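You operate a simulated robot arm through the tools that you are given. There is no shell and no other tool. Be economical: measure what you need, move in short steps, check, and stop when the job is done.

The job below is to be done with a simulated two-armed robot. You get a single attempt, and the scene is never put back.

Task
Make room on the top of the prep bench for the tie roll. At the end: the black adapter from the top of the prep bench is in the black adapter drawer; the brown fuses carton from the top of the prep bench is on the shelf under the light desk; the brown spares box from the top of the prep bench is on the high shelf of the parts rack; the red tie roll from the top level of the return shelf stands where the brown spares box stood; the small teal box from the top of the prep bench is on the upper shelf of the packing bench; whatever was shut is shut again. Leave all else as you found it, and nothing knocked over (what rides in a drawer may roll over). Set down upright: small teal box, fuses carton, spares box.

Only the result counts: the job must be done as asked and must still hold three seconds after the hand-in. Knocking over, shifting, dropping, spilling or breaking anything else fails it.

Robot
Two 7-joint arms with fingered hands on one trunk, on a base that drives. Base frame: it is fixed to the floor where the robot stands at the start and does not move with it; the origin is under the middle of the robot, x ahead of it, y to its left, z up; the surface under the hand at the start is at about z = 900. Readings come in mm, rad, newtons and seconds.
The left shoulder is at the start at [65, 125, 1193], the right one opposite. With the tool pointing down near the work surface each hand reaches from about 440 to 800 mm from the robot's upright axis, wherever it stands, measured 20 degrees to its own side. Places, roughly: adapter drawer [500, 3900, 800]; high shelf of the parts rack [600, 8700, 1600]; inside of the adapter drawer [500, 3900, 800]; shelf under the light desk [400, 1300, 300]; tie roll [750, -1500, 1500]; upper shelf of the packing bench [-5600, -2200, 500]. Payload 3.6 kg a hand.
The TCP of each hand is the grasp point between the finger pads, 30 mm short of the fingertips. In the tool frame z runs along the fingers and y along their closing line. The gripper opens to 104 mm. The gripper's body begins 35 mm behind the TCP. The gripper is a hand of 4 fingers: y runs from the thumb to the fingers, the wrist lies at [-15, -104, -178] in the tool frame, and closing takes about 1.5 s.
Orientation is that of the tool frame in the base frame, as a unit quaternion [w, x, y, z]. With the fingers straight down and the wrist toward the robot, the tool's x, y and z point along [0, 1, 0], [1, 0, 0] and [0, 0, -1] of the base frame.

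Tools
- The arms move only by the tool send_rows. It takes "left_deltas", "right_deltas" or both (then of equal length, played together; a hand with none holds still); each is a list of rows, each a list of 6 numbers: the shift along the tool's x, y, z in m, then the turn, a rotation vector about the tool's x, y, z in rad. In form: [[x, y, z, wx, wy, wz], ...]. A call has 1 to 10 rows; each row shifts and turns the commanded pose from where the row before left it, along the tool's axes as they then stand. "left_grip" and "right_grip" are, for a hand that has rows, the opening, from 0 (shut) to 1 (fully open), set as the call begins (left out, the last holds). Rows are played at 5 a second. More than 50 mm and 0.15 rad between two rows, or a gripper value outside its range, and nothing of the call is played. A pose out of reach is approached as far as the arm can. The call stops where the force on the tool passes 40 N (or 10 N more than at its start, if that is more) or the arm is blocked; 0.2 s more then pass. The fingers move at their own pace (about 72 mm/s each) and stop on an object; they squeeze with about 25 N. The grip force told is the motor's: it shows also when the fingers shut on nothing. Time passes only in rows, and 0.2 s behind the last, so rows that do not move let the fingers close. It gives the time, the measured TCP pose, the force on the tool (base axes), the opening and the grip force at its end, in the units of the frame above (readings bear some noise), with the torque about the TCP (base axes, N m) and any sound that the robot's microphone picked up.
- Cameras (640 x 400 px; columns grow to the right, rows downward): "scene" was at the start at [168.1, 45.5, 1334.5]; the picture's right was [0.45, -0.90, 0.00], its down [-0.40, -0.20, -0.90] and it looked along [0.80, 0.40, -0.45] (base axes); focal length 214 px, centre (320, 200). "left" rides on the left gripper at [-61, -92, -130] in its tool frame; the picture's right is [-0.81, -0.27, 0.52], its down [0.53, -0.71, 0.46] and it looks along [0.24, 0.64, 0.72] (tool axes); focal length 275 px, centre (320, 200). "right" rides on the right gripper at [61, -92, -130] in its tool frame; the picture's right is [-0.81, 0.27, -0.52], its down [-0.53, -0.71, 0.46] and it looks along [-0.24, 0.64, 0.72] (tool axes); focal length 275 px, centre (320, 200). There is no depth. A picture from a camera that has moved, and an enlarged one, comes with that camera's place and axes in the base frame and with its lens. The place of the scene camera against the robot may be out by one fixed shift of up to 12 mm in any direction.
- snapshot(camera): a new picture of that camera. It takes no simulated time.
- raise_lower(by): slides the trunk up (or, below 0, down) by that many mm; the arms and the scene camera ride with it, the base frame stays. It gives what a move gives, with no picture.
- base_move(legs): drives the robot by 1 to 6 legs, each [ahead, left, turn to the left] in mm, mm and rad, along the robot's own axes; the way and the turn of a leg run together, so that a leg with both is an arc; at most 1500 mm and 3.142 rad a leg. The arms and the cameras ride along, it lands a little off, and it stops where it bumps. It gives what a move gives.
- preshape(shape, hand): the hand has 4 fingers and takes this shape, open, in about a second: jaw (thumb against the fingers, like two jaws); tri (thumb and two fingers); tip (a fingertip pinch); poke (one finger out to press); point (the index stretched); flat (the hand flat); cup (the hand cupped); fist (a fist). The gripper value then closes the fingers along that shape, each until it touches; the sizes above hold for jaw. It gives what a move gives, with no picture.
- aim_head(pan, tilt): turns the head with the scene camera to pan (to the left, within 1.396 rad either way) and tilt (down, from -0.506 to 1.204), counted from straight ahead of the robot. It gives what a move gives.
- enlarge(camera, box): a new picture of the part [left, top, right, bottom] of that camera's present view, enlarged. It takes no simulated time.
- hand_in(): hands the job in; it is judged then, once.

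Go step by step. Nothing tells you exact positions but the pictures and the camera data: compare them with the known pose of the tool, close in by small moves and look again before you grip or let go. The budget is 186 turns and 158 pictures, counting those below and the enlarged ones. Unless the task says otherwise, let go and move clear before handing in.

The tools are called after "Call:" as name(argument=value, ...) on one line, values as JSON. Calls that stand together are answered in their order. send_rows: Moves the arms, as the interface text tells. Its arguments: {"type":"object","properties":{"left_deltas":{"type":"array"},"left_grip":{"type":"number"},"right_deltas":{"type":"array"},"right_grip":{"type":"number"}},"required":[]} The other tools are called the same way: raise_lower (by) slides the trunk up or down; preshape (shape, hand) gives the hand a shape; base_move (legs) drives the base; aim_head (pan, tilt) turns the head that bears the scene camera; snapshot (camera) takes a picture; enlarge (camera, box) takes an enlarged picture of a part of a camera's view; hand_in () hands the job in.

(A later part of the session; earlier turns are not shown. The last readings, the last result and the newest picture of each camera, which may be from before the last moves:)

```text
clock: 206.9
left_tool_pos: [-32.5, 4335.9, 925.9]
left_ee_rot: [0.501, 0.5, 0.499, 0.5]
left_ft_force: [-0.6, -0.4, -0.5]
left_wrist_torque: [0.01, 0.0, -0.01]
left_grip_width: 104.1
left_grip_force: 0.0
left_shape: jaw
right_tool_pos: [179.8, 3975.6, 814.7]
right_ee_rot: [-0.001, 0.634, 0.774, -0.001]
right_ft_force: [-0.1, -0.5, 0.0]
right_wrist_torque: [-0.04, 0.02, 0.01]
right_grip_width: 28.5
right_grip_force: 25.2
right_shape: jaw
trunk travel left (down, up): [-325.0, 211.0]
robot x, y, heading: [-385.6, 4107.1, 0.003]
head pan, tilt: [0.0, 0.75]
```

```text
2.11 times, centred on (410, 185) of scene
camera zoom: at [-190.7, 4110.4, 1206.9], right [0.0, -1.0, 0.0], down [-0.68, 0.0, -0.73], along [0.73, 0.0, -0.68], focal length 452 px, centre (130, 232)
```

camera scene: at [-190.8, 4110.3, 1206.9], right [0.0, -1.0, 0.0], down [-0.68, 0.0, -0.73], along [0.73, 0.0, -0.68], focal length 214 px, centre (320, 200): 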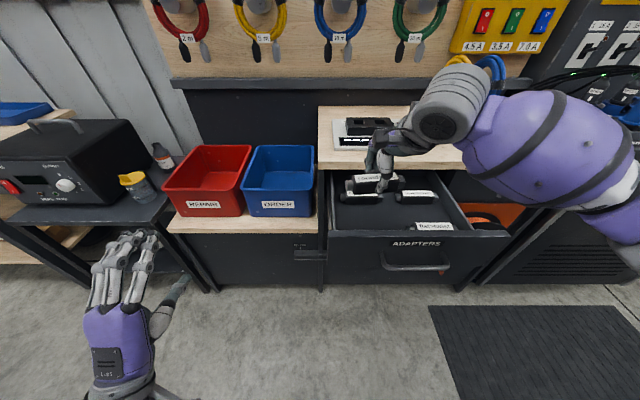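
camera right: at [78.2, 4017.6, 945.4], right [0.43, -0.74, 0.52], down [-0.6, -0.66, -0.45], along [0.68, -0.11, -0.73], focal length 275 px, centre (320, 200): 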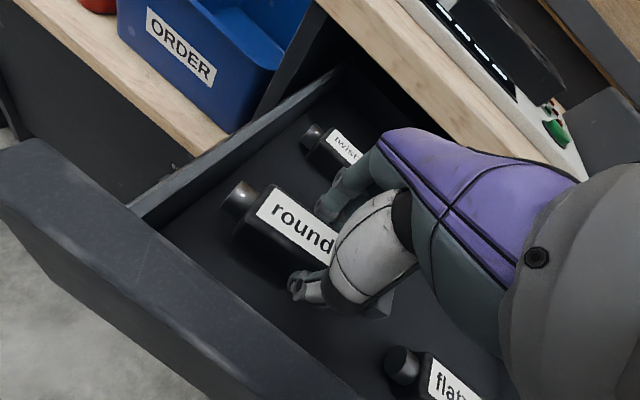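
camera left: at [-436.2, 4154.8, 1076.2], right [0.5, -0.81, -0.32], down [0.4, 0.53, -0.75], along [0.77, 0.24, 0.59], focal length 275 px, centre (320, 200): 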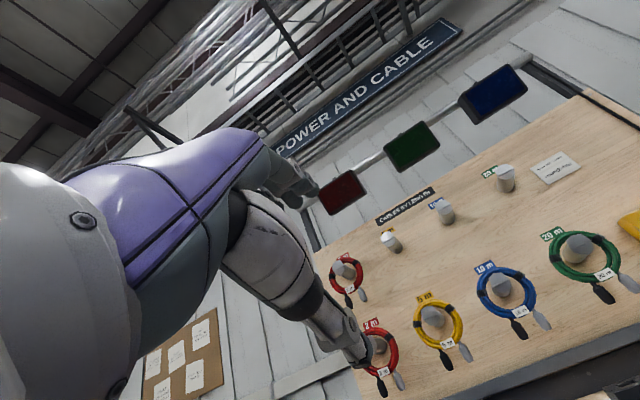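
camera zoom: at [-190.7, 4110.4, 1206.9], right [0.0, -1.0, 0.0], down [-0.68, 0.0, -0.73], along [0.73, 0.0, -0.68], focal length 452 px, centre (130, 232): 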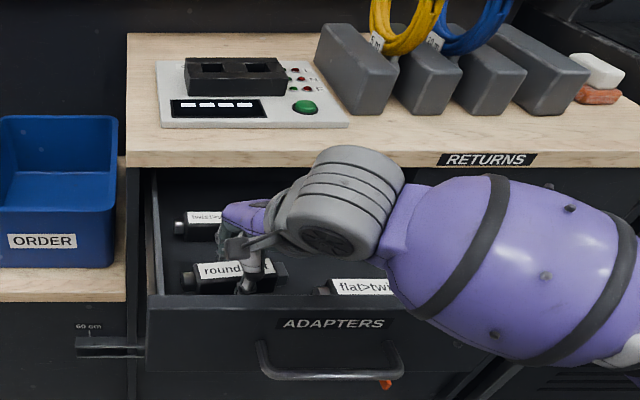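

Well positioned; I lower in small steps to contact.

Call:
send_rows(right_deltas=[[0, 0, 0.008, 0, 0, 0], [0, 0, 0.008, 0, 0, 0], [0, 0, 0.008, 0, 0, 0], [0, 0, 0, 0, 0, 0]])

Call:
send_rows(right_deltas=[[0, 0, 0.004, 0, 0, 0], [0, 0, 0.004, 0, 0, 0], [0, 0, 0, 0, 0, 0]])

Call:
snapshot(camera="right")

```text
clock: 207.9
left_tool_pos: [-33.5, 4335.0, 925.7]
left_ee_rot: [0.5, 0.5, 0.5, 0.5]
left_ft_force: [0.4, -0.2, -0.6]
left_wrist_torque: [0.0, -0.01, 0.04]
left_grip_width: 104.0
left_grip_force: 0.0
left_shape: jaw
right_tool_pos: [179.5, 3978.0, 790.7]
right_ee_rot: [-0.001, 0.634, 0.773, -0.001]
right_ft_force: [-0.2, -0.4, -0.5]
right_wrist_torque: [0.0, 0.01, -0.01]
right_grip_width: 28.5
right_grip_force: 25.2
right_shape: jaw
trunk travel left (down, up): [-325.0, 211.0]
robot x, y, heading: [-386.1, 4104.2, 0.004]
head pan, tilt: [0.0, 0.75]
```

```text
clock: 208.8
left_tool_pos: [-35.3, 4336.9, 925.5]
left_ee_rot: [0.502, 0.5, 0.498, 0.5]
left_ft_force: [0.7, -0.5, -0.6]
left_wrist_torque: [0.01, -0.03, 0.0]
left_grip_width: 104.1
left_grip_force: 0.0
left_shape: jaw
right_tool_pos: [182.1, 3978.6, 784.9]
right_ee_rot: [0.002, 0.634, 0.774, 0.003]
right_ft_force: [1.5, -2.4, 28.6]
right_wrist_torque: [-0.11, -0.01, 0.06]
right_grip_width: 30.1
right_grip_force: 24.9
right_shape: jaw
trunk travel left (down, up): [-325.0, 211.0]
robot x, y, heading: [-387.8, 4107.5, 0.001]
head pan, tilt: [0.0, 0.75]
```

```text
76 pictures are left
camera right: at [78.2, 4019.0, 915.8], right [0.42, -0.74, 0.52], down [-0.59, -0.66, -0.46], along [0.69, -0.11, -0.72], focal length 275 px, centre (320, 200)
```

right: 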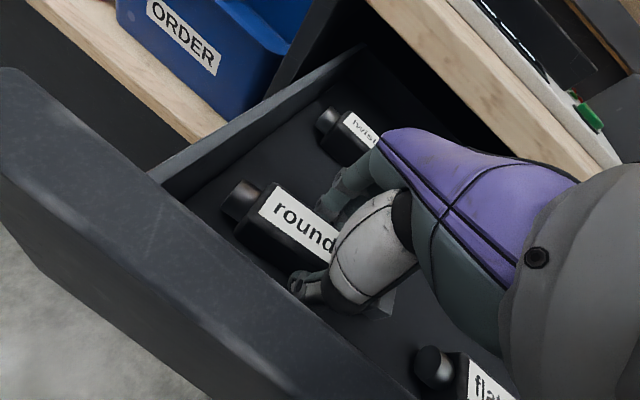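

Contact at the drawer floor. I ease up 2 mm, open partly, and lift out.

Call:
send_rows(right_deltas=[[0, 0, -0.004, 0, 0, 0], [0, 0, 0, 0, 0, 0], [0, 0, 0, 0, 0, 0], [0, 0, 0, 0, 0, 0], [0, 0, 0, 0, 0, 0]], right_grip=0.6)

Call:
send_rows(right_deltas=[[0, 0, -0.03, 0, 0, 0], [0, 0, -0.04, 0, 0, 0], [0, 0, -0.04, 0, 0, 0], [0, 0, -0.04, 0, 0, 0], [0, 0, -0.02, 0, 0, 0], [0, 0, 0, 0, 0, 0]])

Call:
snapshot(camera="right")

```text
clock: 209.9
left_tool_pos: [-33.9, 4335.0, 924.5]
left_ee_rot: [0.502, 0.5, 0.499, 0.5]
left_ft_force: [0.6, 0.9, 0.5]
left_wrist_torque: [-0.03, -0.02, 0.0]
left_grip_width: 104.0
left_grip_force: 0.1
left_shape: jaw
right_tool_pos: [179.1, 3977.1, 784.8]
right_ee_rot: [-0.001, 0.634, 0.774, -0.002]
right_ft_force: [0.5, -0.5, 0.2]
right_wrist_torque: [0.0, -0.04, 0.0]
right_grip_width: 62.1
right_grip_force: 0.0
right_shape: jaw
trunk travel left (down, up): [-325.0, 211.0]
robot x, y, heading: [-383.8, 4108.5, 0.002]
head pan, tilt: [0.0, 0.75]
```

```text
clock: 211.3
left_tool_pos: [-33.6, 4334.6, 925.1]
left_ee_rot: [0.5, 0.5, 0.5, 0.5]
left_ft_force: [-0.1, -0.6, -0.4]
left_wrist_torque: [-0.01, -0.01, 0.01]
left_grip_width: 103.6
left_grip_force: 0.0
left_shape: jaw
right_tool_pos: [180.8, 3977.1, 957.5]
right_ee_rot: [-0.001, 0.634, 0.773, -0.001]
right_ft_force: [0.5, -0.5, -1.0]
right_wrist_torque: [-0.02, -0.03, -0.03]
right_grip_width: 62.1
right_grip_force: 0.0
right_shape: jaw
trunk travel left (down, up): [-325.0, 211.0]
robot x, y, heading: [-389.2, 4103.7, -0.006]
head pan, tilt: [0.0, 0.75]
```

```text
75 pictures are left
camera right: at [79.8, 4019.2, 1089.2], right [0.43, -0.74, 0.52], down [-0.6, -0.66, -0.45], along [0.68, -0.11, -0.73], focal length 275 px, centre (320, 200)
```

right: 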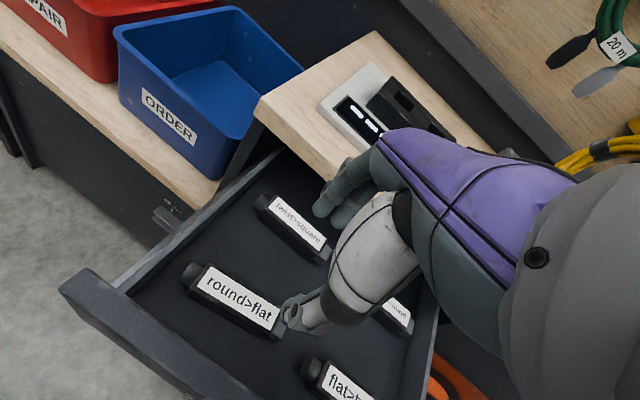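

The adapter lies in the drawer. I go back to the handle stance, lower the trunk, re-grip the bar, and push shut.

Call:
base_move(legs=[[0, -436, 0]])

Call:
raise_lower(by=-150)

Call:
aim_head(pan=0.25, tilt=0.7)

Call:
snapshot(camera="scene")

```text
clock: 215.7
left_tool_pos: [-33.8, 3907.1, 925.9]
left_ee_rot: [0.5, 0.499, 0.5, 0.501]
left_ft_force: [0.4, -0.6, 0.6]
left_wrist_torque: [0.01, -0.01, 0.01]
left_grip_width: 103.7
left_grip_force: 0.1
left_shape: jaw
right_tool_pos: [181.9, 3548.5, 958.1]
right_ee_rot: [-0.002, 0.633, 0.774, -0.001]
right_ft_force: [0.0, 0.6, 0.0]
right_wrist_torque: [0.02, 0.01, 0.02]
right_grip_width: 62.2
right_grip_force: 0.1
right_shape: jaw
trunk travel left (down, up): [-325.0, 211.0]
robot x, y, heading: [-385.4, 3676.0, 0.006]
head pan, tilt: [0.0, 0.75]
```

```text
clock: 217.4
left_tool_pos: [-33.8, 3906.5, 775.7]
left_ee_rot: [0.499, 0.499, 0.501, 0.501]
left_ft_force: [0.3, 0.2, 0.2]
left_wrist_torque: [-0.01, 0.0, -0.02]
left_grip_width: 103.7
left_grip_force: 0.0
left_shape: jaw
right_tool_pos: [182.6, 3548.3, 807.6]
right_ee_rot: [-0.001, 0.633, 0.774, -0.001]
right_ft_force: [0.2, 0.0, 0.1]
right_wrist_torque: [0.02, 0.0, -0.02]
right_grip_width: 62.3
right_grip_force: 0.1
right_shape: jaw
trunk travel left (down, up): [-175.0, 361.0]
robot x, y, heading: [-387.8, 3676.7, 0.002]
head pan, tilt: [0.0, 0.75]
```

```text
clock: 218.2
left_tool_pos: [-32.7, 3906.6, 775.5]
left_ee_rot: [0.499, 0.499, 0.501, 0.501]
left_ft_force: [0.7, -0.3, 0.3]
left_wrist_torque: [0.02, 0.02, -0.01]
left_grip_width: 103.7
left_grip_force: 0.1
left_shape: jaw
right_tool_pos: [181.3, 3548.4, 808.2]
right_ee_rot: [-0.001, 0.633, 0.774, -0.001]
right_ft_force: [0.1, -1.0, -0.4]
right_wrist_torque: [0.02, 0.0, -0.02]
right_grip_width: 61.8
right_grip_force: 0.1
right_shape: jaw
trunk travel left (down, up): [-175.0, 361.0]
robot x, y, heading: [-385.7, 3676.7, 0.0]
head pan, tilt: [0.25, 0.7]
```

```text
74 pictures are left
camera scene: at [-149.4, 3702.1, 1056.4], right [0.25, -0.97, 0.0], down [-0.62, -0.16, -0.76], along [0.74, 0.19, -0.64], focal length 214 px, centre (320, 200)
```

scene: 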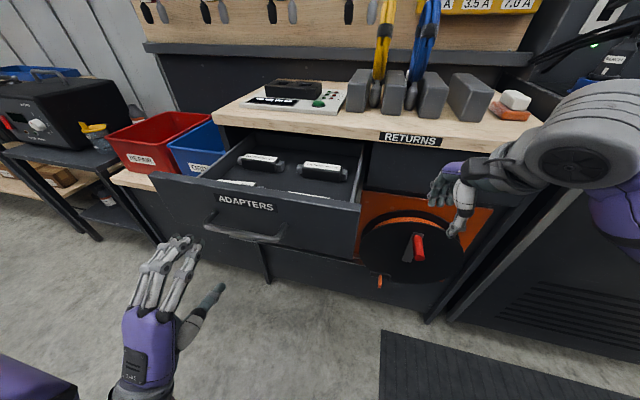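

I re-grip the bar with the same numbers and push the drawer in by arm.

Call:
send_rows(left_deltas=[[-0.009, 0, 0.03, 0, 0, 0], [0, 0, 0.03, 0, 0, 0], [0, 0, 0.03, 0, 0, 0], [0, 0, 0, 0, 0, 0]], right_deltas=[[0.005, -0.03, 0, 0, 0, 0], [0.005, -0.03, 0, 0, 0, 0], [0.005, -0.03, 0, 0, 0, 0], [0, 0, 0, 0, 0, 0]])

Call:
send_rows(left_deltas=[[0, 0, 0, 0, 0, 0], [0, 0, 0, 0, 0, 0], [0, 0, 0, 0, 0, 0], [0, 0, 0, 0, 0, 0], [0, 0, 0, 0, 0, 0], [0, 0, 0, 0, 0, 0], [0, 0, 0, 0, 0, 0], [0, 0, 0, 0, 0, 0], [0, 0, 0, 0, 0, 0]], left_grip=0.0)

Call:
send_rows(left_deltas=[[0, 0, 0.02, 0, 0, 0], [0, 0, 0.025, 0, 0, 0], [0, 0, 0.025, 0, 0, 0], [0, 0, 0.025, 0, 0, 0], [0, 0, 0.025, 0, 0, 0], [0, 0, 0, 0, 0, 0]])

Call:
snapshot(camera="scene")

```text
clock: 219.2
left_tool_pos: [55.9, 3900.3, 775.0]
left_ee_rot: [0.501, 0.5, 0.499, 0.5]
left_ft_force: [-0.2, -0.5, -0.9]
left_wrist_torque: [-0.02, -0.01, 0.03]
left_grip_width: 103.8
left_grip_force: 0.0
left_shape: jaw
right_tool_pos: [90.0, 3543.3, 807.3]
right_ee_rot: [-0.001, 0.634, 0.774, -0.002]
right_ft_force: [0.5, -0.3, -0.5]
right_wrist_torque: [-0.01, 0.0, -0.03]
right_grip_width: 62.0
right_grip_force: 0.1
right_shape: jaw
trunk travel left (down, up): [-175.0, 361.0]
robot x, y, heading: [-385.4, 3671.8, -0.001]
head pan, tilt: [0.25, 0.7]
```

```text
clock: 221.2
left_tool_pos: [55.5, 3900.2, 774.6]
left_ee_rot: [0.501, 0.5, 0.499, 0.5]
left_ft_force: [1.4, 1.0, 1.8]
left_wrist_torque: [0.12, 0.01, -0.01]
left_grip_width: 0.2
left_grip_force: 25.3
left_shape: jaw
right_tool_pos: [89.7, 3542.5, 807.2]
right_ee_rot: [-0.001, 0.634, 0.774, -0.001]
right_ft_force: [-0.1, -0.2, -0.2]
right_wrist_torque: [-0.03, -0.03, -0.04]
right_grip_width: 62.1
right_grip_force: 0.1
right_shape: jaw
trunk travel left (down, up): [-175.0, 361.0]
robot x, y, heading: [-383.8, 3677.4, 0.002]
head pan, tilt: [0.25, 0.7]
```

```text
clock: 222.6
left_tool_pos: [178.2, 3896.2, 775.4]
left_ee_rot: [0.5, 0.5, 0.501, 0.499]
left_ft_force: [0.0, 5.7, -2.4]
left_wrist_torque: [0.04, -0.02, -0.06]
left_grip_width: 0.0
left_grip_force: 25.2
left_shape: jaw
right_tool_pos: [90.1, 3544.7, 808.0]
right_ee_rot: [-0.001, 0.633, 0.774, -0.003]
right_ft_force: [-0.2, 0.2, 0.1]
right_wrist_torque: [0.0, -0.04, 0.04]
right_grip_width: 62.1
right_grip_force: 0.0
right_shape: jaw
trunk travel left (down, up): [-175.0, 361.0]
robot x, y, heading: [-387.2, 3678.7, 0.002]
head pan, tilt: [0.25, 0.7]
```

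```text
73 pictures are left
camera scene: at [-149.1, 3702.8, 1056.3], right [0.25, -0.97, 0.0], down [-0.62, -0.16, -0.76], along [0.74, 0.19, -0.64], focal length 214 px, centre (320, 200)
```

scene: 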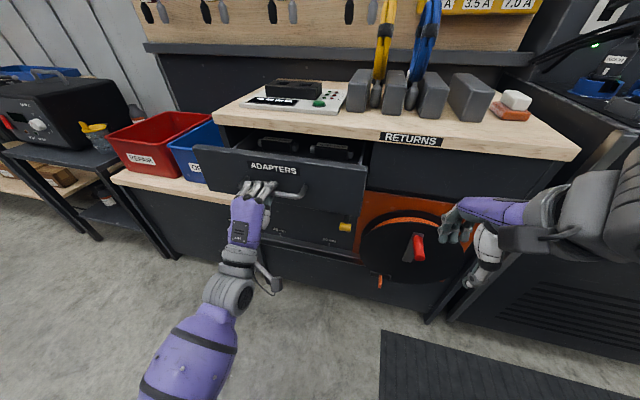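

The drawer is going in. I push the remaining ~105 mm until it stops.

Call:
send_rows(left_deltas=[[0, 0, 0.025, 0, 0, 0], [0, 0, 0.025, 0, 0, 0], [0, 0, 0.025, 0, 0, 0], [0, 0, 0.015, 0, 0, 0], [0, 0, 0.01, 0, 0, 0], [0, 0, 0.01, 0, 0, 0], [0, 0, 0, 0, 0, 0]])

Call:
snapshot(camera="scene")

```text
clock: 224.2
left_tool_pos: [286.2, 3897.3, 774.8]
left_ee_rot: [0.499, 0.499, 0.501, 0.501]
left_ft_force: [-0.5, -4.4, -3.3]
left_wrist_torque: [0.1, -0.03, -0.08]
left_grip_width: 0.0
left_grip_force: 24.9
left_shape: jaw
right_tool_pos: [89.5, 3543.0, 808.0]
right_ee_rot: [0.0, 0.633, 0.774, -0.001]
right_ft_force: [-0.7, 0.5, 0.2]
right_wrist_torque: [0.03, -0.02, 0.0]
right_grip_width: 62.2
right_grip_force: 0.1
right_shape: jaw
trunk travel left (down, up): [-175.0, 361.0]
robot x, y, heading: [-383.3, 3679.3, 0.0]
head pan, tilt: [0.25, 0.7]
```

```text
72 pictures are left
camera scene: at [-149.1, 3701.8, 1056.4], right [0.25, -0.97, 0.0], down [-0.62, -0.16, -0.76], along [0.74, 0.19, -0.64], focal length 214 px, centre (320, 200)
```

scene: 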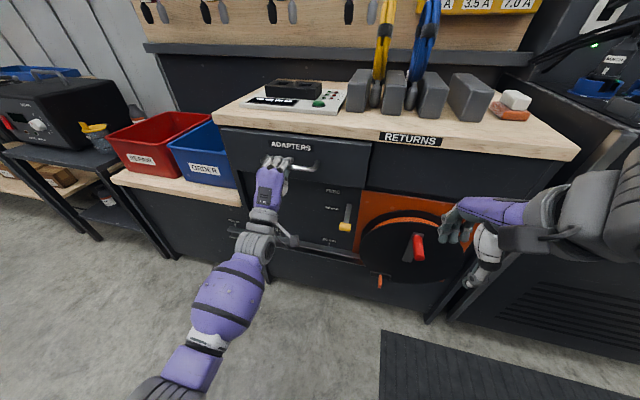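

Nearly flush; I push a little further until resistance shows.

Call:
send_rows(left_deltas=[[0, 0, 0.006, 0, 0, 0], [0, 0, 0.006, 0, 0, 0], [0, 0, 0.006, 0, 0, 0], [0, 0, 0, 0, 0, 0]])

Call:
enlarge(camera="scene", box=[190, 80, 430, 230])

```text
clock: 225.2
left_tool_pos: [303.9, 3898.1, 775.5]
left_ee_rot: [0.5, 0.5, 0.5, 0.5]
left_ft_force: [-4.0, -3.2, -7.6]
left_wrist_torque: [0.13, -0.04, -0.13]
left_grip_width: 0.0
left_grip_force: 24.8
left_shape: jaw
right_tool_pos: [90.3, 3543.8, 806.7]
right_ee_rot: [-0.001, 0.633, 0.774, -0.001]
right_ft_force: [-0.4, 0.5, -0.5]
right_wrist_torque: [-0.02, 0.0, 0.05]
right_grip_width: 62.0
right_grip_force: 0.0
right_shape: jaw
trunk travel left (down, up): [-175.0, 361.0]
robot x, y, heading: [-385.9, 3675.9, -0.0]
head pan, tilt: [0.25, 0.7]
```

```text
2.67 times, centred on (310, 155) of scene
camera zoom: at [-149.2, 3702.1, 1056.3], right [0.25, -0.97, 0.0], down [-0.62, -0.16, -0.76], along [0.74, 0.19, -0.64], focal length 572 px, centre (347, 320)
```

zoom: 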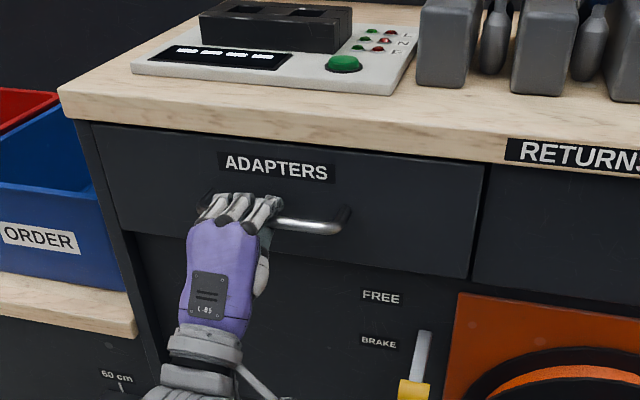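

It looks flush with its neighbour; one more light push to confirm the stop, then I open and retreat.

Call:
send_rows(left_deltas=[[0, 0, 0.005, 0, 0, 0], [0, 0, 0, 0, 0, 0]])

Call:
send_rows(left_deltas=[[0, 0, -0.004, 0, 0, 0], [0, 0, 0, 0, 0, 0]])

Call:
send_rows(left_deltas=[[0, 0, 0, 0, 0, 0], [0, 0, 0, 0, 0, 0], [0, 0, 0, 0, 0, 0], [0, 0, 0, 0, 0, 0], [0, 0, 0, 0, 0, 0], [0, 0, -0.03, 0, 0, 0], [0, 0, -0.04, 0, 0, 0], [0, 0, -0.04, 0, 0, 0], [0, 0, 0, 0, 0, 0]], left_grip=1.0)

Call:
enlarge(camera="scene", box=[190, 80, 430, 230])

```text
clock: 225.7
left_tool_pos: [304.0, 3897.6, 776.9]
left_ee_rot: [0.501, 0.498, 0.499, 0.501]
left_ft_force: [-20.8, -1.1, -4.1]
left_wrist_torque: [0.09, -0.28, -0.22]
left_grip_width: 0.0
left_grip_force: 25.0
left_shape: jaw
right_tool_pos: [88.9, 3544.1, 807.0]
right_ee_rot: [0.0, 0.633, 0.774, -0.001]
right_ft_force: [0.5, 0.4, 0.0]
right_wrist_torque: [0.04, 0.0, 0.01]
right_grip_width: 61.7
right_grip_force: 0.0
right_shape: jaw
trunk travel left (down, up): [-175.0, 361.0]
robot x, y, heading: [-383.5, 3671.3, 0.004]
head pan, tilt: [0.25, 0.7]
stopped in row 2 (left hand): the force on the tool passed its limit at 43 N (the readings are from after the stop); the commanded pose is now the measured one
```

```text
clock: 226.3
left_tool_pos: [303.9, 3896.6, 775.9]
left_ee_rot: [0.501, 0.5, 0.5, 0.5]
left_ft_force: [1.3, 0.1, -0.7]
left_wrist_torque: [0.07, -0.01, -0.06]
left_grip_width: 0.1
left_grip_force: 25.1
left_shape: jaw
right_tool_pos: [90.7, 3544.6, 807.9]
right_ee_rot: [-0.001, 0.632, 0.775, -0.002]
right_ft_force: [0.8, -0.1, 0.0]
right_wrist_torque: [-0.02, 0.04, 0.02]
right_grip_width: 61.6
right_grip_force: 0.1
right_shape: jaw
trunk travel left (down, up): [-175.0, 361.0]
robot x, y, heading: [-385.1, 3680.6, 0.001]
head pan, tilt: [0.25, 0.7]
```

```text
clock: 228.3
left_tool_pos: [194.5, 3896.8, 777.1]
left_ee_rot: [0.501, 0.499, 0.5, 0.501]
left_ft_force: [-0.4, 0.3, 0.1]
left_wrist_torque: [0.01, -0.01, -0.04]
left_grip_width: 103.6
left_grip_force: 0.1
left_shape: jaw
right_tool_pos: [88.9, 3543.6, 808.4]
right_ee_rot: [-0.001, 0.633, 0.775, -0.001]
right_ft_force: [-0.3, -0.1, -0.7]
right_wrist_torque: [0.0, 0.01, -0.01]
right_grip_width: 62.2
right_grip_force: 0.1
right_shape: jaw
trunk travel left (down, up): [-175.0, 361.0]
robot x, y, heading: [-387.9, 3677.9, 0.006]
head pan, tilt: [0.25, 0.7]
```

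```text
2.67 times, centred on (310, 155) of scene
camera zoom: at [-150.0, 3702.3, 1056.4], right [0.25, -0.97, 0.0], down [-0.62, -0.16, -0.76], along [0.74, 0.19, -0.64], focal length 572 px, centre (347, 320)
```

zoom: 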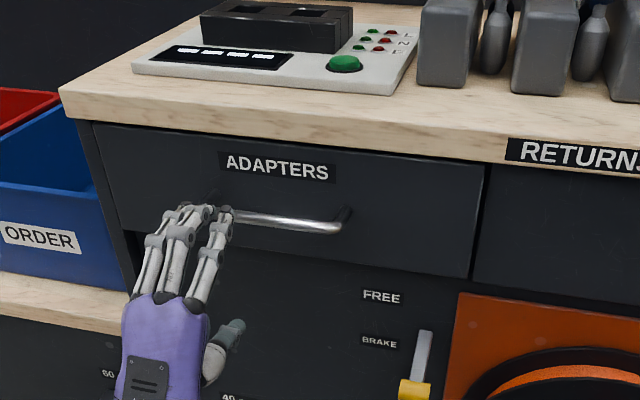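

Drawer shut, adapter inside. Next is the spares box: I'll take it from its left with the left hand tilted 45°, staying left of and below the cables. First I raise the trunk and re-pose both hands.

Call:
raise_lower(by=250)

Call:
send_rows(left_deltas=[[0, 0, -0.04, 0, 0, 0], [0, 0, -0.04, 0, 0, 0], [0, 0, -0.04, 0, 0, 0], [0, 0, 0, 0.149, 0, 0], [0, 0, 0, 0.149, 0, 0], [0, 0, 0, 0.149, 0, 0], [0, 0, 0, 0.149, 0, 0], [0, 0, 0, 0.149, 0, 0], [0, 0, 0, 0.149, 0, 0], [0, 0, 0, 0.149, 0, 0]], right_deltas=[[-0.014, -0.028, -0.032, 0, 0, 0.02], [-0.014, -0.028, -0.032, 0, 0, 0.02], [-0.014, -0.028, -0.032, 0, 0, 0.02], [-0.014, -0.028, -0.032, 0, 0, 0.02], [-0.014, -0.028, -0.032, 0, 0, 0.02], [-0.014, -0.028, -0.032, 0, 0, 0.02], [-0.014, -0.028, -0.032, 0, 0, 0.02], [-0.014, -0.028, -0.032, 0, 0, 0.02], [-0.014, -0.028, -0.032, 0, 0, 0.02], [-0.014, -0.028, -0.032, 0, 0, 0.02]])

Call:
send_rows(left_deltas=[[0, 0, 0, 0.149, 0, 0], [0, 0, 0, 0.149, 0, 0], [0, 0, 0, 0.149, 0, 0], [0, 0, 0, 0.081, 0, 0], [0, 0, 0, 0, -0.131, 0], [0, 0, 0, 0, -0.131, 0], [0, 0, 0, 0, -0.131, 0], [0, 0, 0, 0, -0.131, 0], [0, 0, 0, 0, -0.131, 0], [0, 0, 0, 0, -0.13, 0]])

Call:
aim_head(pan=1.3, tilt=-0.05)

Call:
snapshot(camera="scene")

```text
clock: 230.9
left_tool_pos: [193.6, 3897.3, 1026.1]
left_ee_rot: [0.5, 0.499, 0.5, 0.501]
left_ft_force: [0.0, 0.0, -0.6]
left_wrist_torque: [-0.01, 0.06, 0.01]
left_grip_width: 103.9
left_grip_force: 0.0
left_shape: jaw
right_tool_pos: [89.4, 3544.4, 1057.8]
right_ee_rot: [-0.001, 0.633, 0.775, -0.001]
right_ft_force: [0.3, -0.5, 0.5]
right_wrist_torque: [0.03, 0.02, 0.0]
right_grip_width: 62.2
right_grip_force: 0.1
right_shape: jaw
trunk travel left (down, up): [-425.0, 111.0]
robot x, y, heading: [-387.8, 3676.0, 0.001]
head pan, tilt: [0.25, 0.7]
```

```text
clock: 233.1
left_tool_pos: [86.9, 3902.0, 1018.2]
left_ee_rot: [0.185, 0.682, 0.683, 0.184]
left_ft_force: [1.0, 0.5, -0.6]
left_wrist_torque: [0.02, 0.01, 0.0]
left_grip_width: 103.9
left_grip_force: 0.1
left_shape: jaw
left hand out of reach, approached as far as the arm can: row 8, 9
right_tool_pos: [-108.4, 3406.4, 1313.5]
right_ee_rot: [-0.001, 0.707, 0.707, -0.001]
right_ft_force: [0.5, -0.5, 0.3]
right_wrist_torque: [-0.03, -0.02, -0.03]
right_grip_width: 62.1
right_grip_force: 0.0
right_shape: jaw
right hand out of reach, approached as far as the arm can: row 9, 10
trunk travel left (down, up): [-425.0, 111.0]
robot x, y, heading: [-386.1, 3679.5, 0.0]
head pan, tilt: [0.25, 0.7]
```

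```text
clock: 235.3
left_tool_pos: [87.5, 3900.2, 1017.9]
left_ee_rot: [0.273, 0.653, 0.652, -0.272]
left_ft_force: [0.6, 0.3, -0.6]
left_wrist_torque: [-0.02, 0.01, -0.03]
left_grip_width: 103.9
left_grip_force: 0.1
left_shape: jaw
right_tool_pos: [-109.1, 3405.8, 1314.2]
right_ee_rot: [0.0, 0.707, 0.708, 0.0]
right_ft_force: [-0.2, 0.6, 0.1]
right_wrist_torque: [-0.02, -0.01, 0.02]
right_grip_width: 62.2
right_grip_force: 0.0
right_shape: jaw
trunk travel left (down, up): [-425.0, 111.0]
robot x, y, heading: [-387.7, 3674.6, 0.003]
head pan, tilt: [0.25, 0.7]
```

```text
clock: 236.6
left_tool_pos: [87.0, 3900.5, 1017.3]
left_ee_rot: [0.271, 0.653, 0.653, -0.27]
left_ft_force: [0.6, -0.2, 0.5]
left_wrist_torque: [-0.01, 0.0, 0.03]
left_grip_width: 103.7
left_grip_force: 0.0
left_shape: jaw
right_tool_pos: [-108.6, 3405.0, 1313.2]
right_ee_rot: [-0.001, 0.706, 0.708, -0.001]
right_ft_force: [0.1, 0.1, 0.7]
right_wrist_torque: [0.0, -0.03, -0.01]
right_grip_width: 62.1
right_grip_force: 0.0
right_shape: jaw
trunk travel left (down, up): [-425.0, 111.0]
robot x, y, heading: [-389.3, 3676.2, 0.006]
head pan, tilt: [1.3, -0.051]
```

```text
69 pictures are left
camera scene: at [-276.3, 3766.4, 1381.6], right [0.96, -0.27, 0.0], down [0.01, 0.05, -1.0], along [0.27, 0.96, 0.05], focal length 214 px, centre (320, 200)
```

scene: 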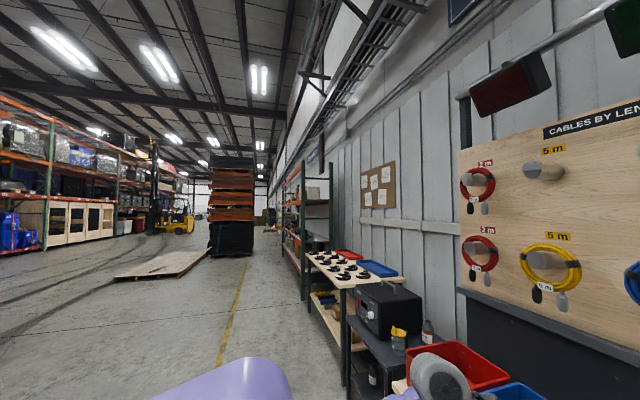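

The aisle ahead is clear and the parts rack stands beyond. I drive back to the bench for the spares box.

Call:
base_move(legs=[[0, -1460, 0], [0, -1400, 0]])

Call:
aim_head(pan=0.0, tilt=0.4)

Call:
snapshot(camera="scene")

Call:
snapshot(camera="left")

```text
clock: 261.5
left_tool_pos: [100.8, 1061.5, 1017.9]
left_ee_rot: [0.273, 0.65, 0.656, -0.27]
left_ft_force: [-0.2, 0.4, -0.1]
left_wrist_torque: [0.04, 0.0, 0.02]
left_grip_width: 103.9
left_grip_force: 0.1
left_shape: jaw
right_tool_pos: [-91.9, 565.1, 1313.8]
right_ee_rot: [-0.001, 0.703, 0.711, 0.0]
right_ft_force: [0.3, 0.6, 0.6]
right_wrist_torque: [-0.04, 0.02, 0.03]
right_grip_width: 62.2
right_grip_force: 0.0
right_shape: jaw
trunk travel left (down, up): [-425.0, 111.0]
robot x, y, heading: [-371.9, 832.7, 0.016]
head pan, tilt: [1.3, -0.051]
```

```text
clock: 262.9
left_tool_pos: [97.8, 1061.8, 1017.1]
left_ee_rot: [0.273, 0.651, 0.655, -0.27]
left_ft_force: [0.2, 0.3, 0.3]
left_wrist_torque: [0.0, -0.02, 0.01]
left_grip_width: 103.6
left_grip_force: 0.1
left_shape: jaw
right_tool_pos: [-91.7, 564.6, 1313.2]
right_ee_rot: [0.0, 0.704, 0.71, -0.001]
right_ft_force: [-0.3, 0.1, 0.0]
right_wrist_torque: [0.0, 0.0, 0.01]
right_grip_width: 62.3
right_grip_force: 0.1
right_shape: jaw
trunk travel left (down, up): [-425.0, 111.0]
robot x, y, heading: [-372.8, 835.6, 0.005]
head pan, tilt: [0.0, 0.4]
```

```text
68 pictures are left
camera scene: at [-193.6, 839.5, 1340.2], right [0.01, -1.0, 0.0], down [-0.39, 0.0, -0.92], along [0.92, 0.01, -0.39], focal length 214 px, centre (320, 200)
```

scene: 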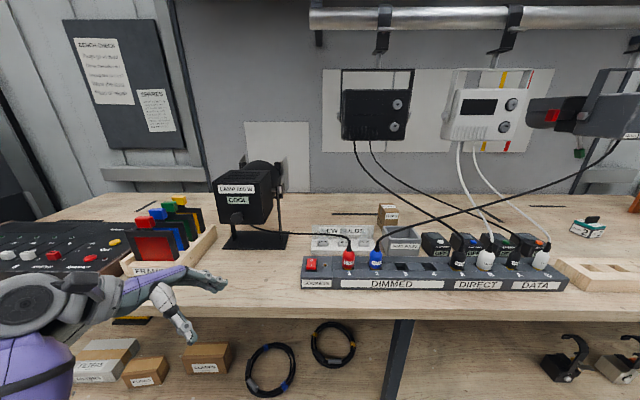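

```text
67 pictures are left
camera left: at [5.2, 1110.0, 1152.9], right [-0.27, -0.94, 0.21], down [-0.71, 0.05, -0.7], along [0.65, -0.33, -0.68], focal length 275 px, centre (320, 200)
```

left: 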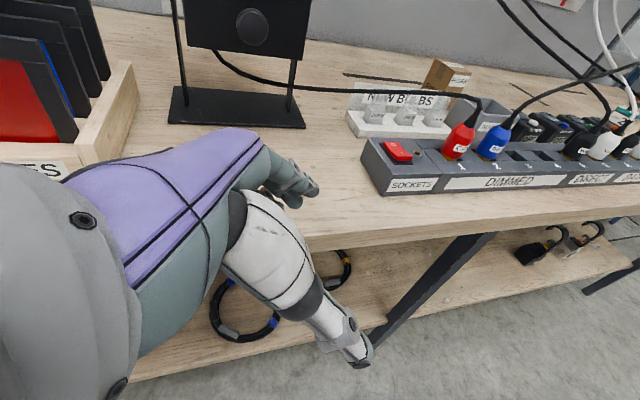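

From here the box lies left of the hanging cables and is reachable from the left. I enlarge it in both views.

Call:
enlarge(camera="left", box=[330, 30, 570, 180])

Call:
enlarge(camera="scene", box=[310, 130, 470, 270])

```text
2.67 times, centred on (450, 105) of left
camera zoom: at [5.2, 1110.0, 1152.9], right [-0.27, -0.94, 0.21], down [-0.71, 0.05, -0.7], along [0.65, -0.33, -0.68], focal length 734 px, centre (-27, 453)
```

zoom: 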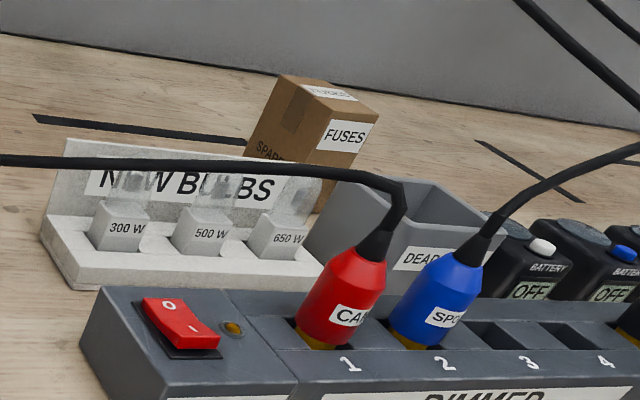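

```text
2.86 times, centred on (390, 200) of scene
camera zoom: at [-193.6, 839.5, 1340.2], right [0.01, -1.0, 0.0], down [-0.39, 0.0, -0.92], along [0.92, 0.01, -0.39], focal length 613 px, centre (120, 200)
```

zoom: 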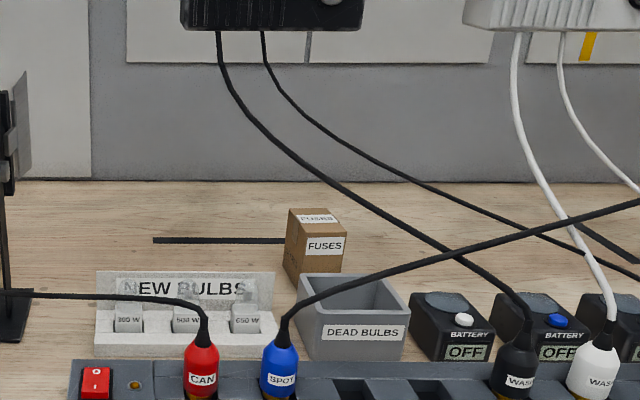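

The hanging cable dips to about z 1100 near (421,617), so I flatten the approach to ~35° and bring the left hand inward and higher before driving in.

Call:
send_rows(left_deltas=[[-0.038, 0, 0.0207, 0, 0, 0], [-0.038, 0, 0.0207, 0, 0, 0], [-0.038, 0, 0.0207, 0, 0, 0], [-0.038, 0, 0.0207, 0, 0, 0], [-0.038, 0, 0.0207, 0, 0, 0], [-0.038, 0, 0.0207, 0, 0, 0], [0, 0, 0, 0, -0.09, 0], [0, 0, 0, 0, -0.085, 0], [0, 0, 0, 0, 0, 0]])

Call:
base_move(legs=[[200, -110, -0.01]])

Call:
snapshot(camera="scene")

Call:
snapshot(camera="left")

```text
clock: 264.9
left_tool_pos: [101.6, 812.6, 1093.2]
left_ee_rot: [0.33, 0.624, 0.629, -0.326]
left_ft_force: [-0.3, 0.3, -0.9]
left_wrist_torque: [0.01, -0.02, 0.01]
left_grip_width: 103.7
left_grip_force: 0.1
left_shape: jaw
right_tool_pos: [-92.0, 564.7, 1314.8]
right_ee_rot: [0.0, 0.704, 0.711, 0.0]
right_ft_force: [0.2, -0.3, 0.4]
right_wrist_torque: [-0.02, 0.0, 0.0]
right_grip_width: 61.9
right_grip_force: 0.0
right_shape: jaw
trunk travel left (down, up): [-425.0, 111.0]
robot x, y, heading: [-373.9, 834.4, 0.013]
head pan, tilt: [0.0, 0.4]
```

```text
clock: 266.7
left_tool_pos: [303.3, 701.4, 1093.4]
left_ee_rot: [0.328, 0.626, 0.628, -0.326]
left_ft_force: [0.7, -0.3, 0.2]
left_wrist_torque: [-0.02, 0.01, -0.01]
left_grip_width: 103.9
left_grip_force: 0.1
left_shape: jaw
right_tool_pos: [108.3, 454.6, 1313.9]
right_ee_rot: [-0.001, 0.705, 0.709, -0.001]
right_ft_force: [0.0, -0.6, -0.3]
right_wrist_torque: [0.03, 0.0, 0.03]
right_grip_width: 62.3
right_grip_force: 0.1
right_shape: jaw
trunk travel left (down, up): [-425.0, 111.0]
robot x, y, heading: [-174.5, 722.8, 0.002]
head pan, tilt: [0.0, 0.4]
```

```text
64 pictures are left
camera scene: at [8.5, 729.5, 1340.1], right [0.01, -1.0, 0.0], down [-0.39, 0.0, -0.92], along [0.92, 0.01, -0.39], focal length 214 px, centre (320, 200)
```

scene: 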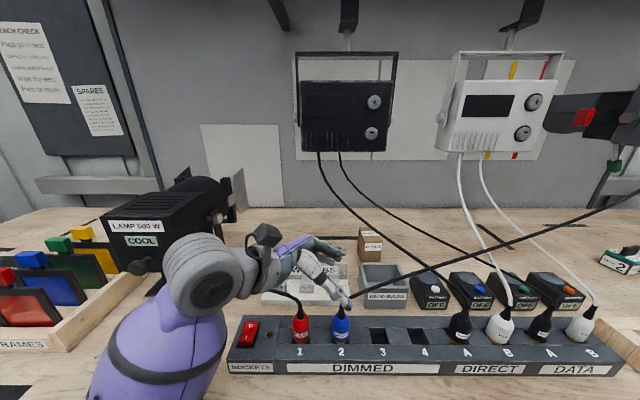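

```text
63 pictures are left
camera left: at [210.0, 773.6, 1217.2], right [-0.27, -0.89, 0.37], down [-0.71, -0.07, -0.7], along [0.65, -0.45, -0.61], focal length 275 px, centre (320, 200)
```

left: 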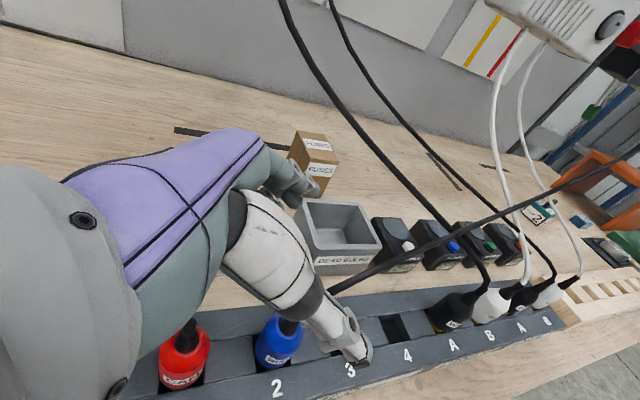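

Clearances look fine so far (thumb ~50 mm above the blue cable). I drive 115 further and lower the hand beneath the hanging cable.

Call:
base_move(legs=[[115, 0, 0]])

Call:
send_rows(left_deltas=[[0.0287, 0, 0.02, 0, 0, 0], [0.0287, 0, 0.02, 0, 0, 0], [0, 0, 0, 0, 0, 0]])

Call:
snapshot(camera="scene")

Call:
snapshot(camera="left")

```text
clock: 268.0
left_tool_pos: [393.3, 700.4, 1091.7]
left_ee_rot: [0.325, 0.625, 0.632, -0.323]
left_ft_force: [0.3, -0.2, -0.8]
left_wrist_torque: [-0.02, 0.0, 0.04]
left_grip_width: 103.8
left_grip_force: 0.0
left_shape: jaw
right_tool_pos: [196.9, 450.7, 1317.3]
right_ee_rot: [0.004, 0.704, 0.71, 0.008]
right_ft_force: [-0.8, 0.0, -0.6]
right_wrist_torque: [0.05, 0.0, -0.04]
right_grip_width: 62.1
right_grip_force: 0.0
right_shape: jaw
trunk travel left (down, up): [-425.0, 111.0]
robot x, y, heading: [-62.8, 730.5, 0.009]
head pan, tilt: [0.0, 0.4]
stopped in leg 1: the robot was blocked; the commanded pose is now the measured one
```

```text
clock: 268.8
left_tool_pos: [409.6, 701.3, 1013.6]
left_ee_rot: [0.32, 0.623, 0.632, -0.332]
left_ft_force: [2.0, 0.7, 1.1]
left_wrist_torque: [0.0, -0.16, 0.01]
left_grip_width: 103.8
left_grip_force: 0.1
left_shape: jaw
right_tool_pos: [217.8, 455.2, 1313.9]
right_ee_rot: [0.0, 0.705, 0.709, 0.001]
right_ft_force: [1.2, 1.0, -0.4]
right_wrist_torque: [0.0, -0.02, 0.02]
right_grip_width: 61.9
right_grip_force: 0.1
right_shape: jaw
trunk travel left (down, up): [-425.0, 111.0]
robot x, y, heading: [-60.7, 721.7, 0.009]
head pan, tilt: [0.0, 0.4]
```

```text
62 pictures are left
camera scene: at [117.3, 730.4, 1339.7], right [0.01, -1.0, 0.0], down [-0.39, 0.0, -0.92], along [0.92, 0.01, -0.39], focal length 214 px, centre (320, 200)
```

scene: 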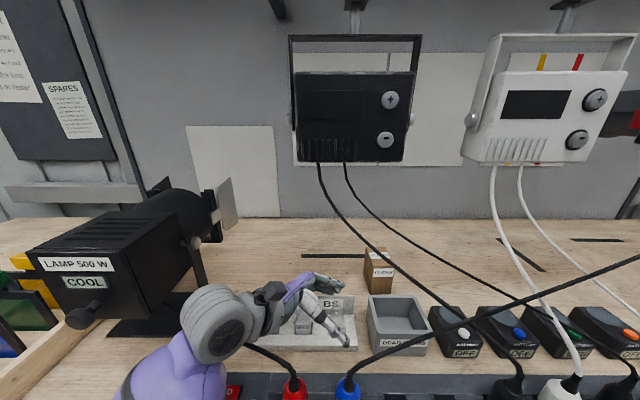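

```text
61 pictures are left
camera left: at [318.6, 773.9, 1139.4], right [-0.26, -0.89, 0.37], down [-0.73, -0.07, -0.68], along [0.63, -0.45, -0.63], focal length 275 px, centre (320, 200)
```

left: 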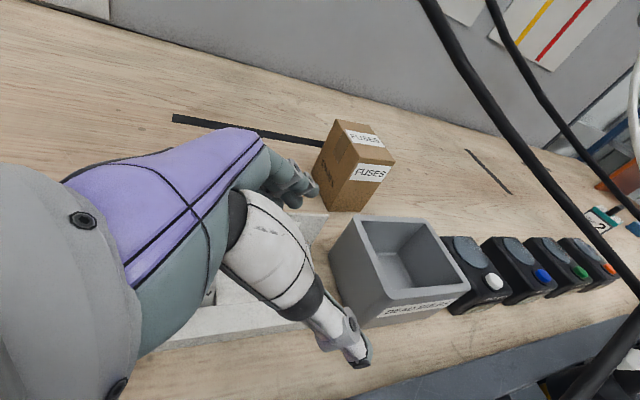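

The base reported a block near x −62. I check whether the left arm touches the lamp or its cable.

Call:
aim_head(pan=0.5, tilt=0.75)

Call:
snapshot(camera="scene")

Call:
enlarge(camera="left", box=[280, 90, 440, 230])

```text
clock: 269.7
left_tool_pos: [408.8, 702.5, 1014.2]
left_ee_rot: [0.32, 0.623, 0.632, -0.331]
left_ft_force: [1.0, -0.2, 1.1]
left_wrist_torque: [-0.02, -0.1, -0.03]
left_grip_width: 103.8
left_grip_force: 0.0
left_shape: jaw
right_tool_pos: [216.5, 455.0, 1314.9]
right_ee_rot: [0.0, 0.705, 0.709, 0.001]
right_ft_force: [0.2, -0.7, 0.5]
right_wrist_torque: [-0.01, -0.01, 0.02]
right_grip_width: 62.1
right_grip_force: 0.2
right_shape: jaw
trunk travel left (down, up): [-425.0, 111.0]
robot x, y, heading: [-61.2, 724.8, 0.012]
head pan, tilt: [0.499, 0.75]
```

```text
60 pictures are left
camera scene: at [96.2, 769.9, 1309.1], right [0.48, -0.87, 0.0], down [-0.6, -0.33, -0.73], along [0.64, 0.35, -0.68], focal length 214 px, centre (320, 200)
```

scene: 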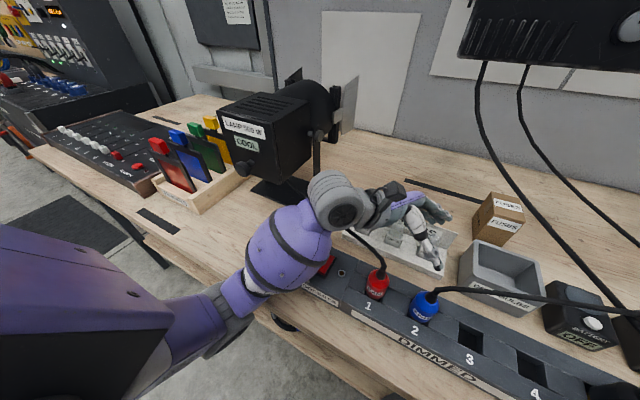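

```text
2.86 times, centred on (360, 160) of left
camera zoom: at [317.8, 774.0, 1140.6], right [-0.26, -0.89, 0.37], down [-0.73, -0.07, -0.68], along [0.63, -0.45, -0.63], focal length 786 px, centre (206, 314)
```

zoom: 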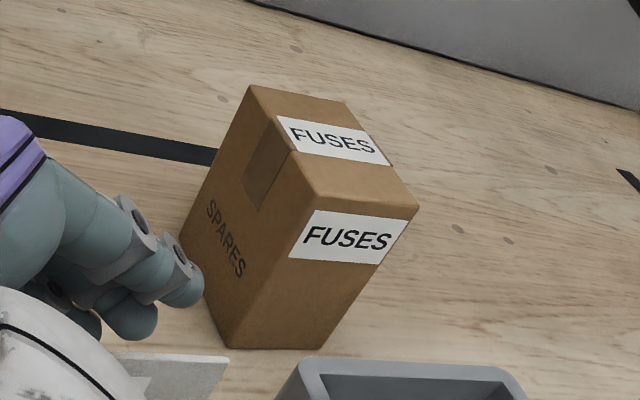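

The arm clears lamp and cables; the block seems to be the base against the bench leg. The box measures ~75×57×90 at centre (575,571), nearly axis-aligned. I move the hand to x 575 left of the box.

Call:
send_rows(left_deltas=[[-0.009, 0.03, -0.006, 0, 0, 0], [0, 0.045, 0, 0, 0, 0], [0, 0.045, 0, 0, 0, 0], [0, 0.046, 0, 0, 0, 0], [0, 0, 0, 0, 0, 0]])

Call:
snapshot(camera="left")

Call:
snapshot(camera="scene")

```text
clock: 270.9
left_tool_pos: [575.8, 699.4, 1020.7]
left_ee_rot: [0.32, 0.623, 0.632, -0.332]
left_ft_force: [0.3, 0.2, -0.9]
left_wrist_torque: [0.0, 0.01, -0.02]
left_grip_width: 103.8
left_grip_force: 0.1
left_shape: jaw
right_tool_pos: [217.4, 454.4, 1313.2]
right_ee_rot: [-0.002, 0.705, 0.709, 0.0]
right_ft_force: [0.8, 0.8, -1.0]
right_wrist_torque: [0.01, -0.01, 0.0]
right_grip_width: 62.5
right_grip_force: 0.1
right_shape: jaw
trunk travel left (down, up): [-425.0, 111.0]
robot x, y, heading: [-64.7, 722.8, 0.004]
head pan, tilt: [0.499, 0.75]
```

```text
58 pictures are left
camera left: at [486.1, 770.3, 1147.6], right [-0.27, -0.89, 0.37], down [-0.73, -0.07, -0.68], along [0.63, -0.45, -0.63], focal length 275 px, centre (320, 200)
```

left: 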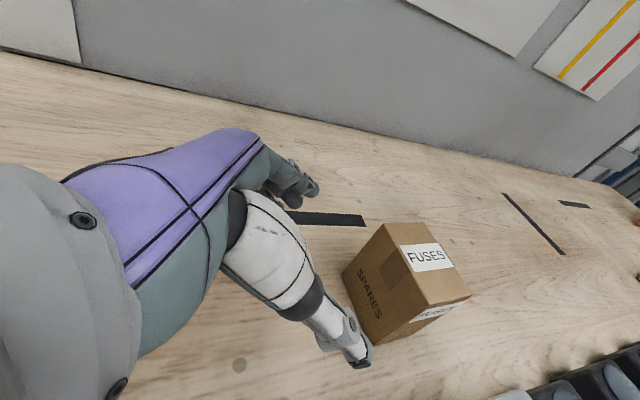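

```text
57 pictures are left
camera scene: at [98.1, 769.6, 1308.8], right [0.48, -0.87, 0.0], down [-0.6, -0.33, -0.73], along [0.64, 0.35, -0.68], focal length 214 px, centre (320, 200)
```

scene: 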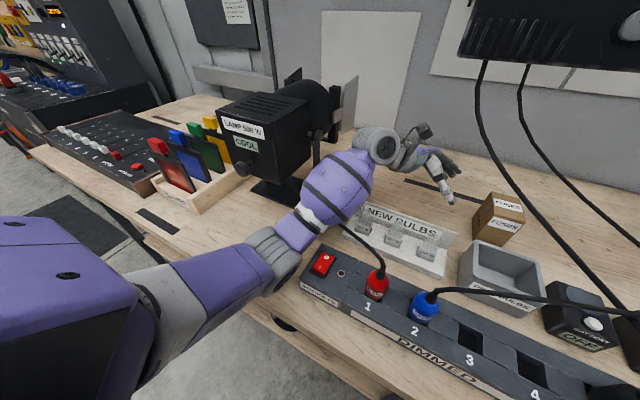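

Lined up. I move in three quarters of the way and check.

Call:
send_rows(left_deltas=[[-0.0054, 0.002, 0.032, 0, 0, 0.03], [-0.0054, 0, 0.032, 0, 0, 0.03], [-0.0054, 0, 0.032, 0, 0, 0], [0, 0, 0, 0, 0, 0]])

Call:
snapshot(camera="left")

```text
clock: 272.1
left_tool_pos: [607.1, 697.6, 993.2]
left_ee_rot: [0.342, 0.633, 0.643, -0.265]
left_ft_force: [0.2, 0.4, 0.5]
left_wrist_torque: [-0.03, 0.01, -0.04]
left_grip_width: 103.8
left_grip_force: 0.1
left_shape: jaw
right_tool_pos: [218.1, 469.8, 1314.6]
right_ee_rot: [0.001, 0.702, 0.712, -0.003]
right_ft_force: [0.1, 0.0, -0.9]
right_wrist_torque: [0.0, 0.08, 0.02]
right_grip_width: 62.1
right_grip_force: 0.0
right_shape: jaw
trunk travel left (down, up): [-425.0, 111.0]
robot x, y, heading: [-62.9, 729.0, 0.016]
head pan, tilt: [0.499, 0.75]
stopped in row 4 (left hand): the arm was blocked; the commanded pose is now the measured one
```

```text
56 pictures are left
camera left: at [498.8, 753.7, 1114.8], right [-0.25, -0.93, 0.28], down [-0.64, -0.06, -0.76], along [0.72, -0.37, -0.58], focal length 275 px, centre (320, 200)
```

left: 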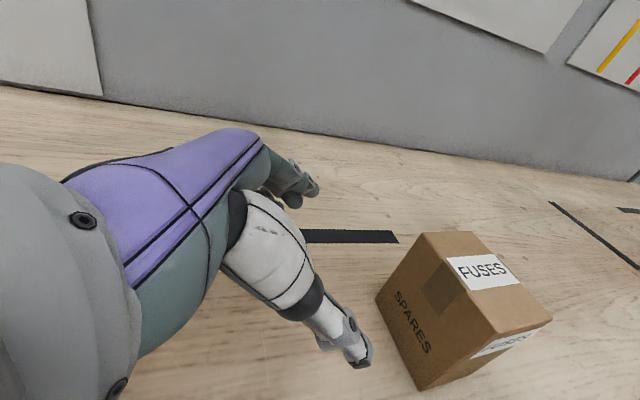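

The arm was blocked; likely the low forearm meets the red CAN plug or its cable. I look before doing anything.

Call:
enlarge(camera="scene", box=[200, 110, 480, 330])

```text
1.82 times, centred on (340, 220) of scene
camera zoom: at [95.1, 783.4, 1306.6], right [0.49, -0.87, 0.01], down [-0.59, -0.34, -0.73], along [0.64, 0.35, -0.68], focal length 390 px, centre (284, 164)
```

zoom: 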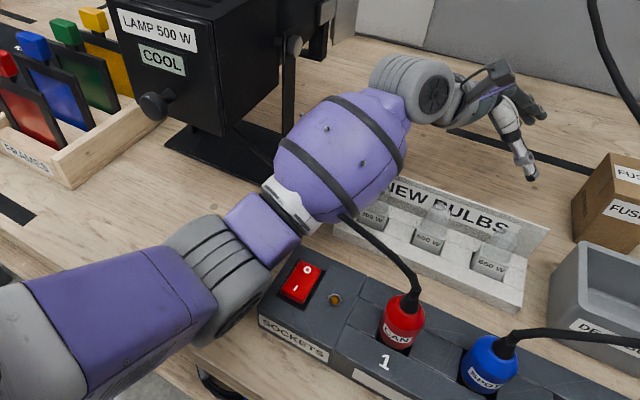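

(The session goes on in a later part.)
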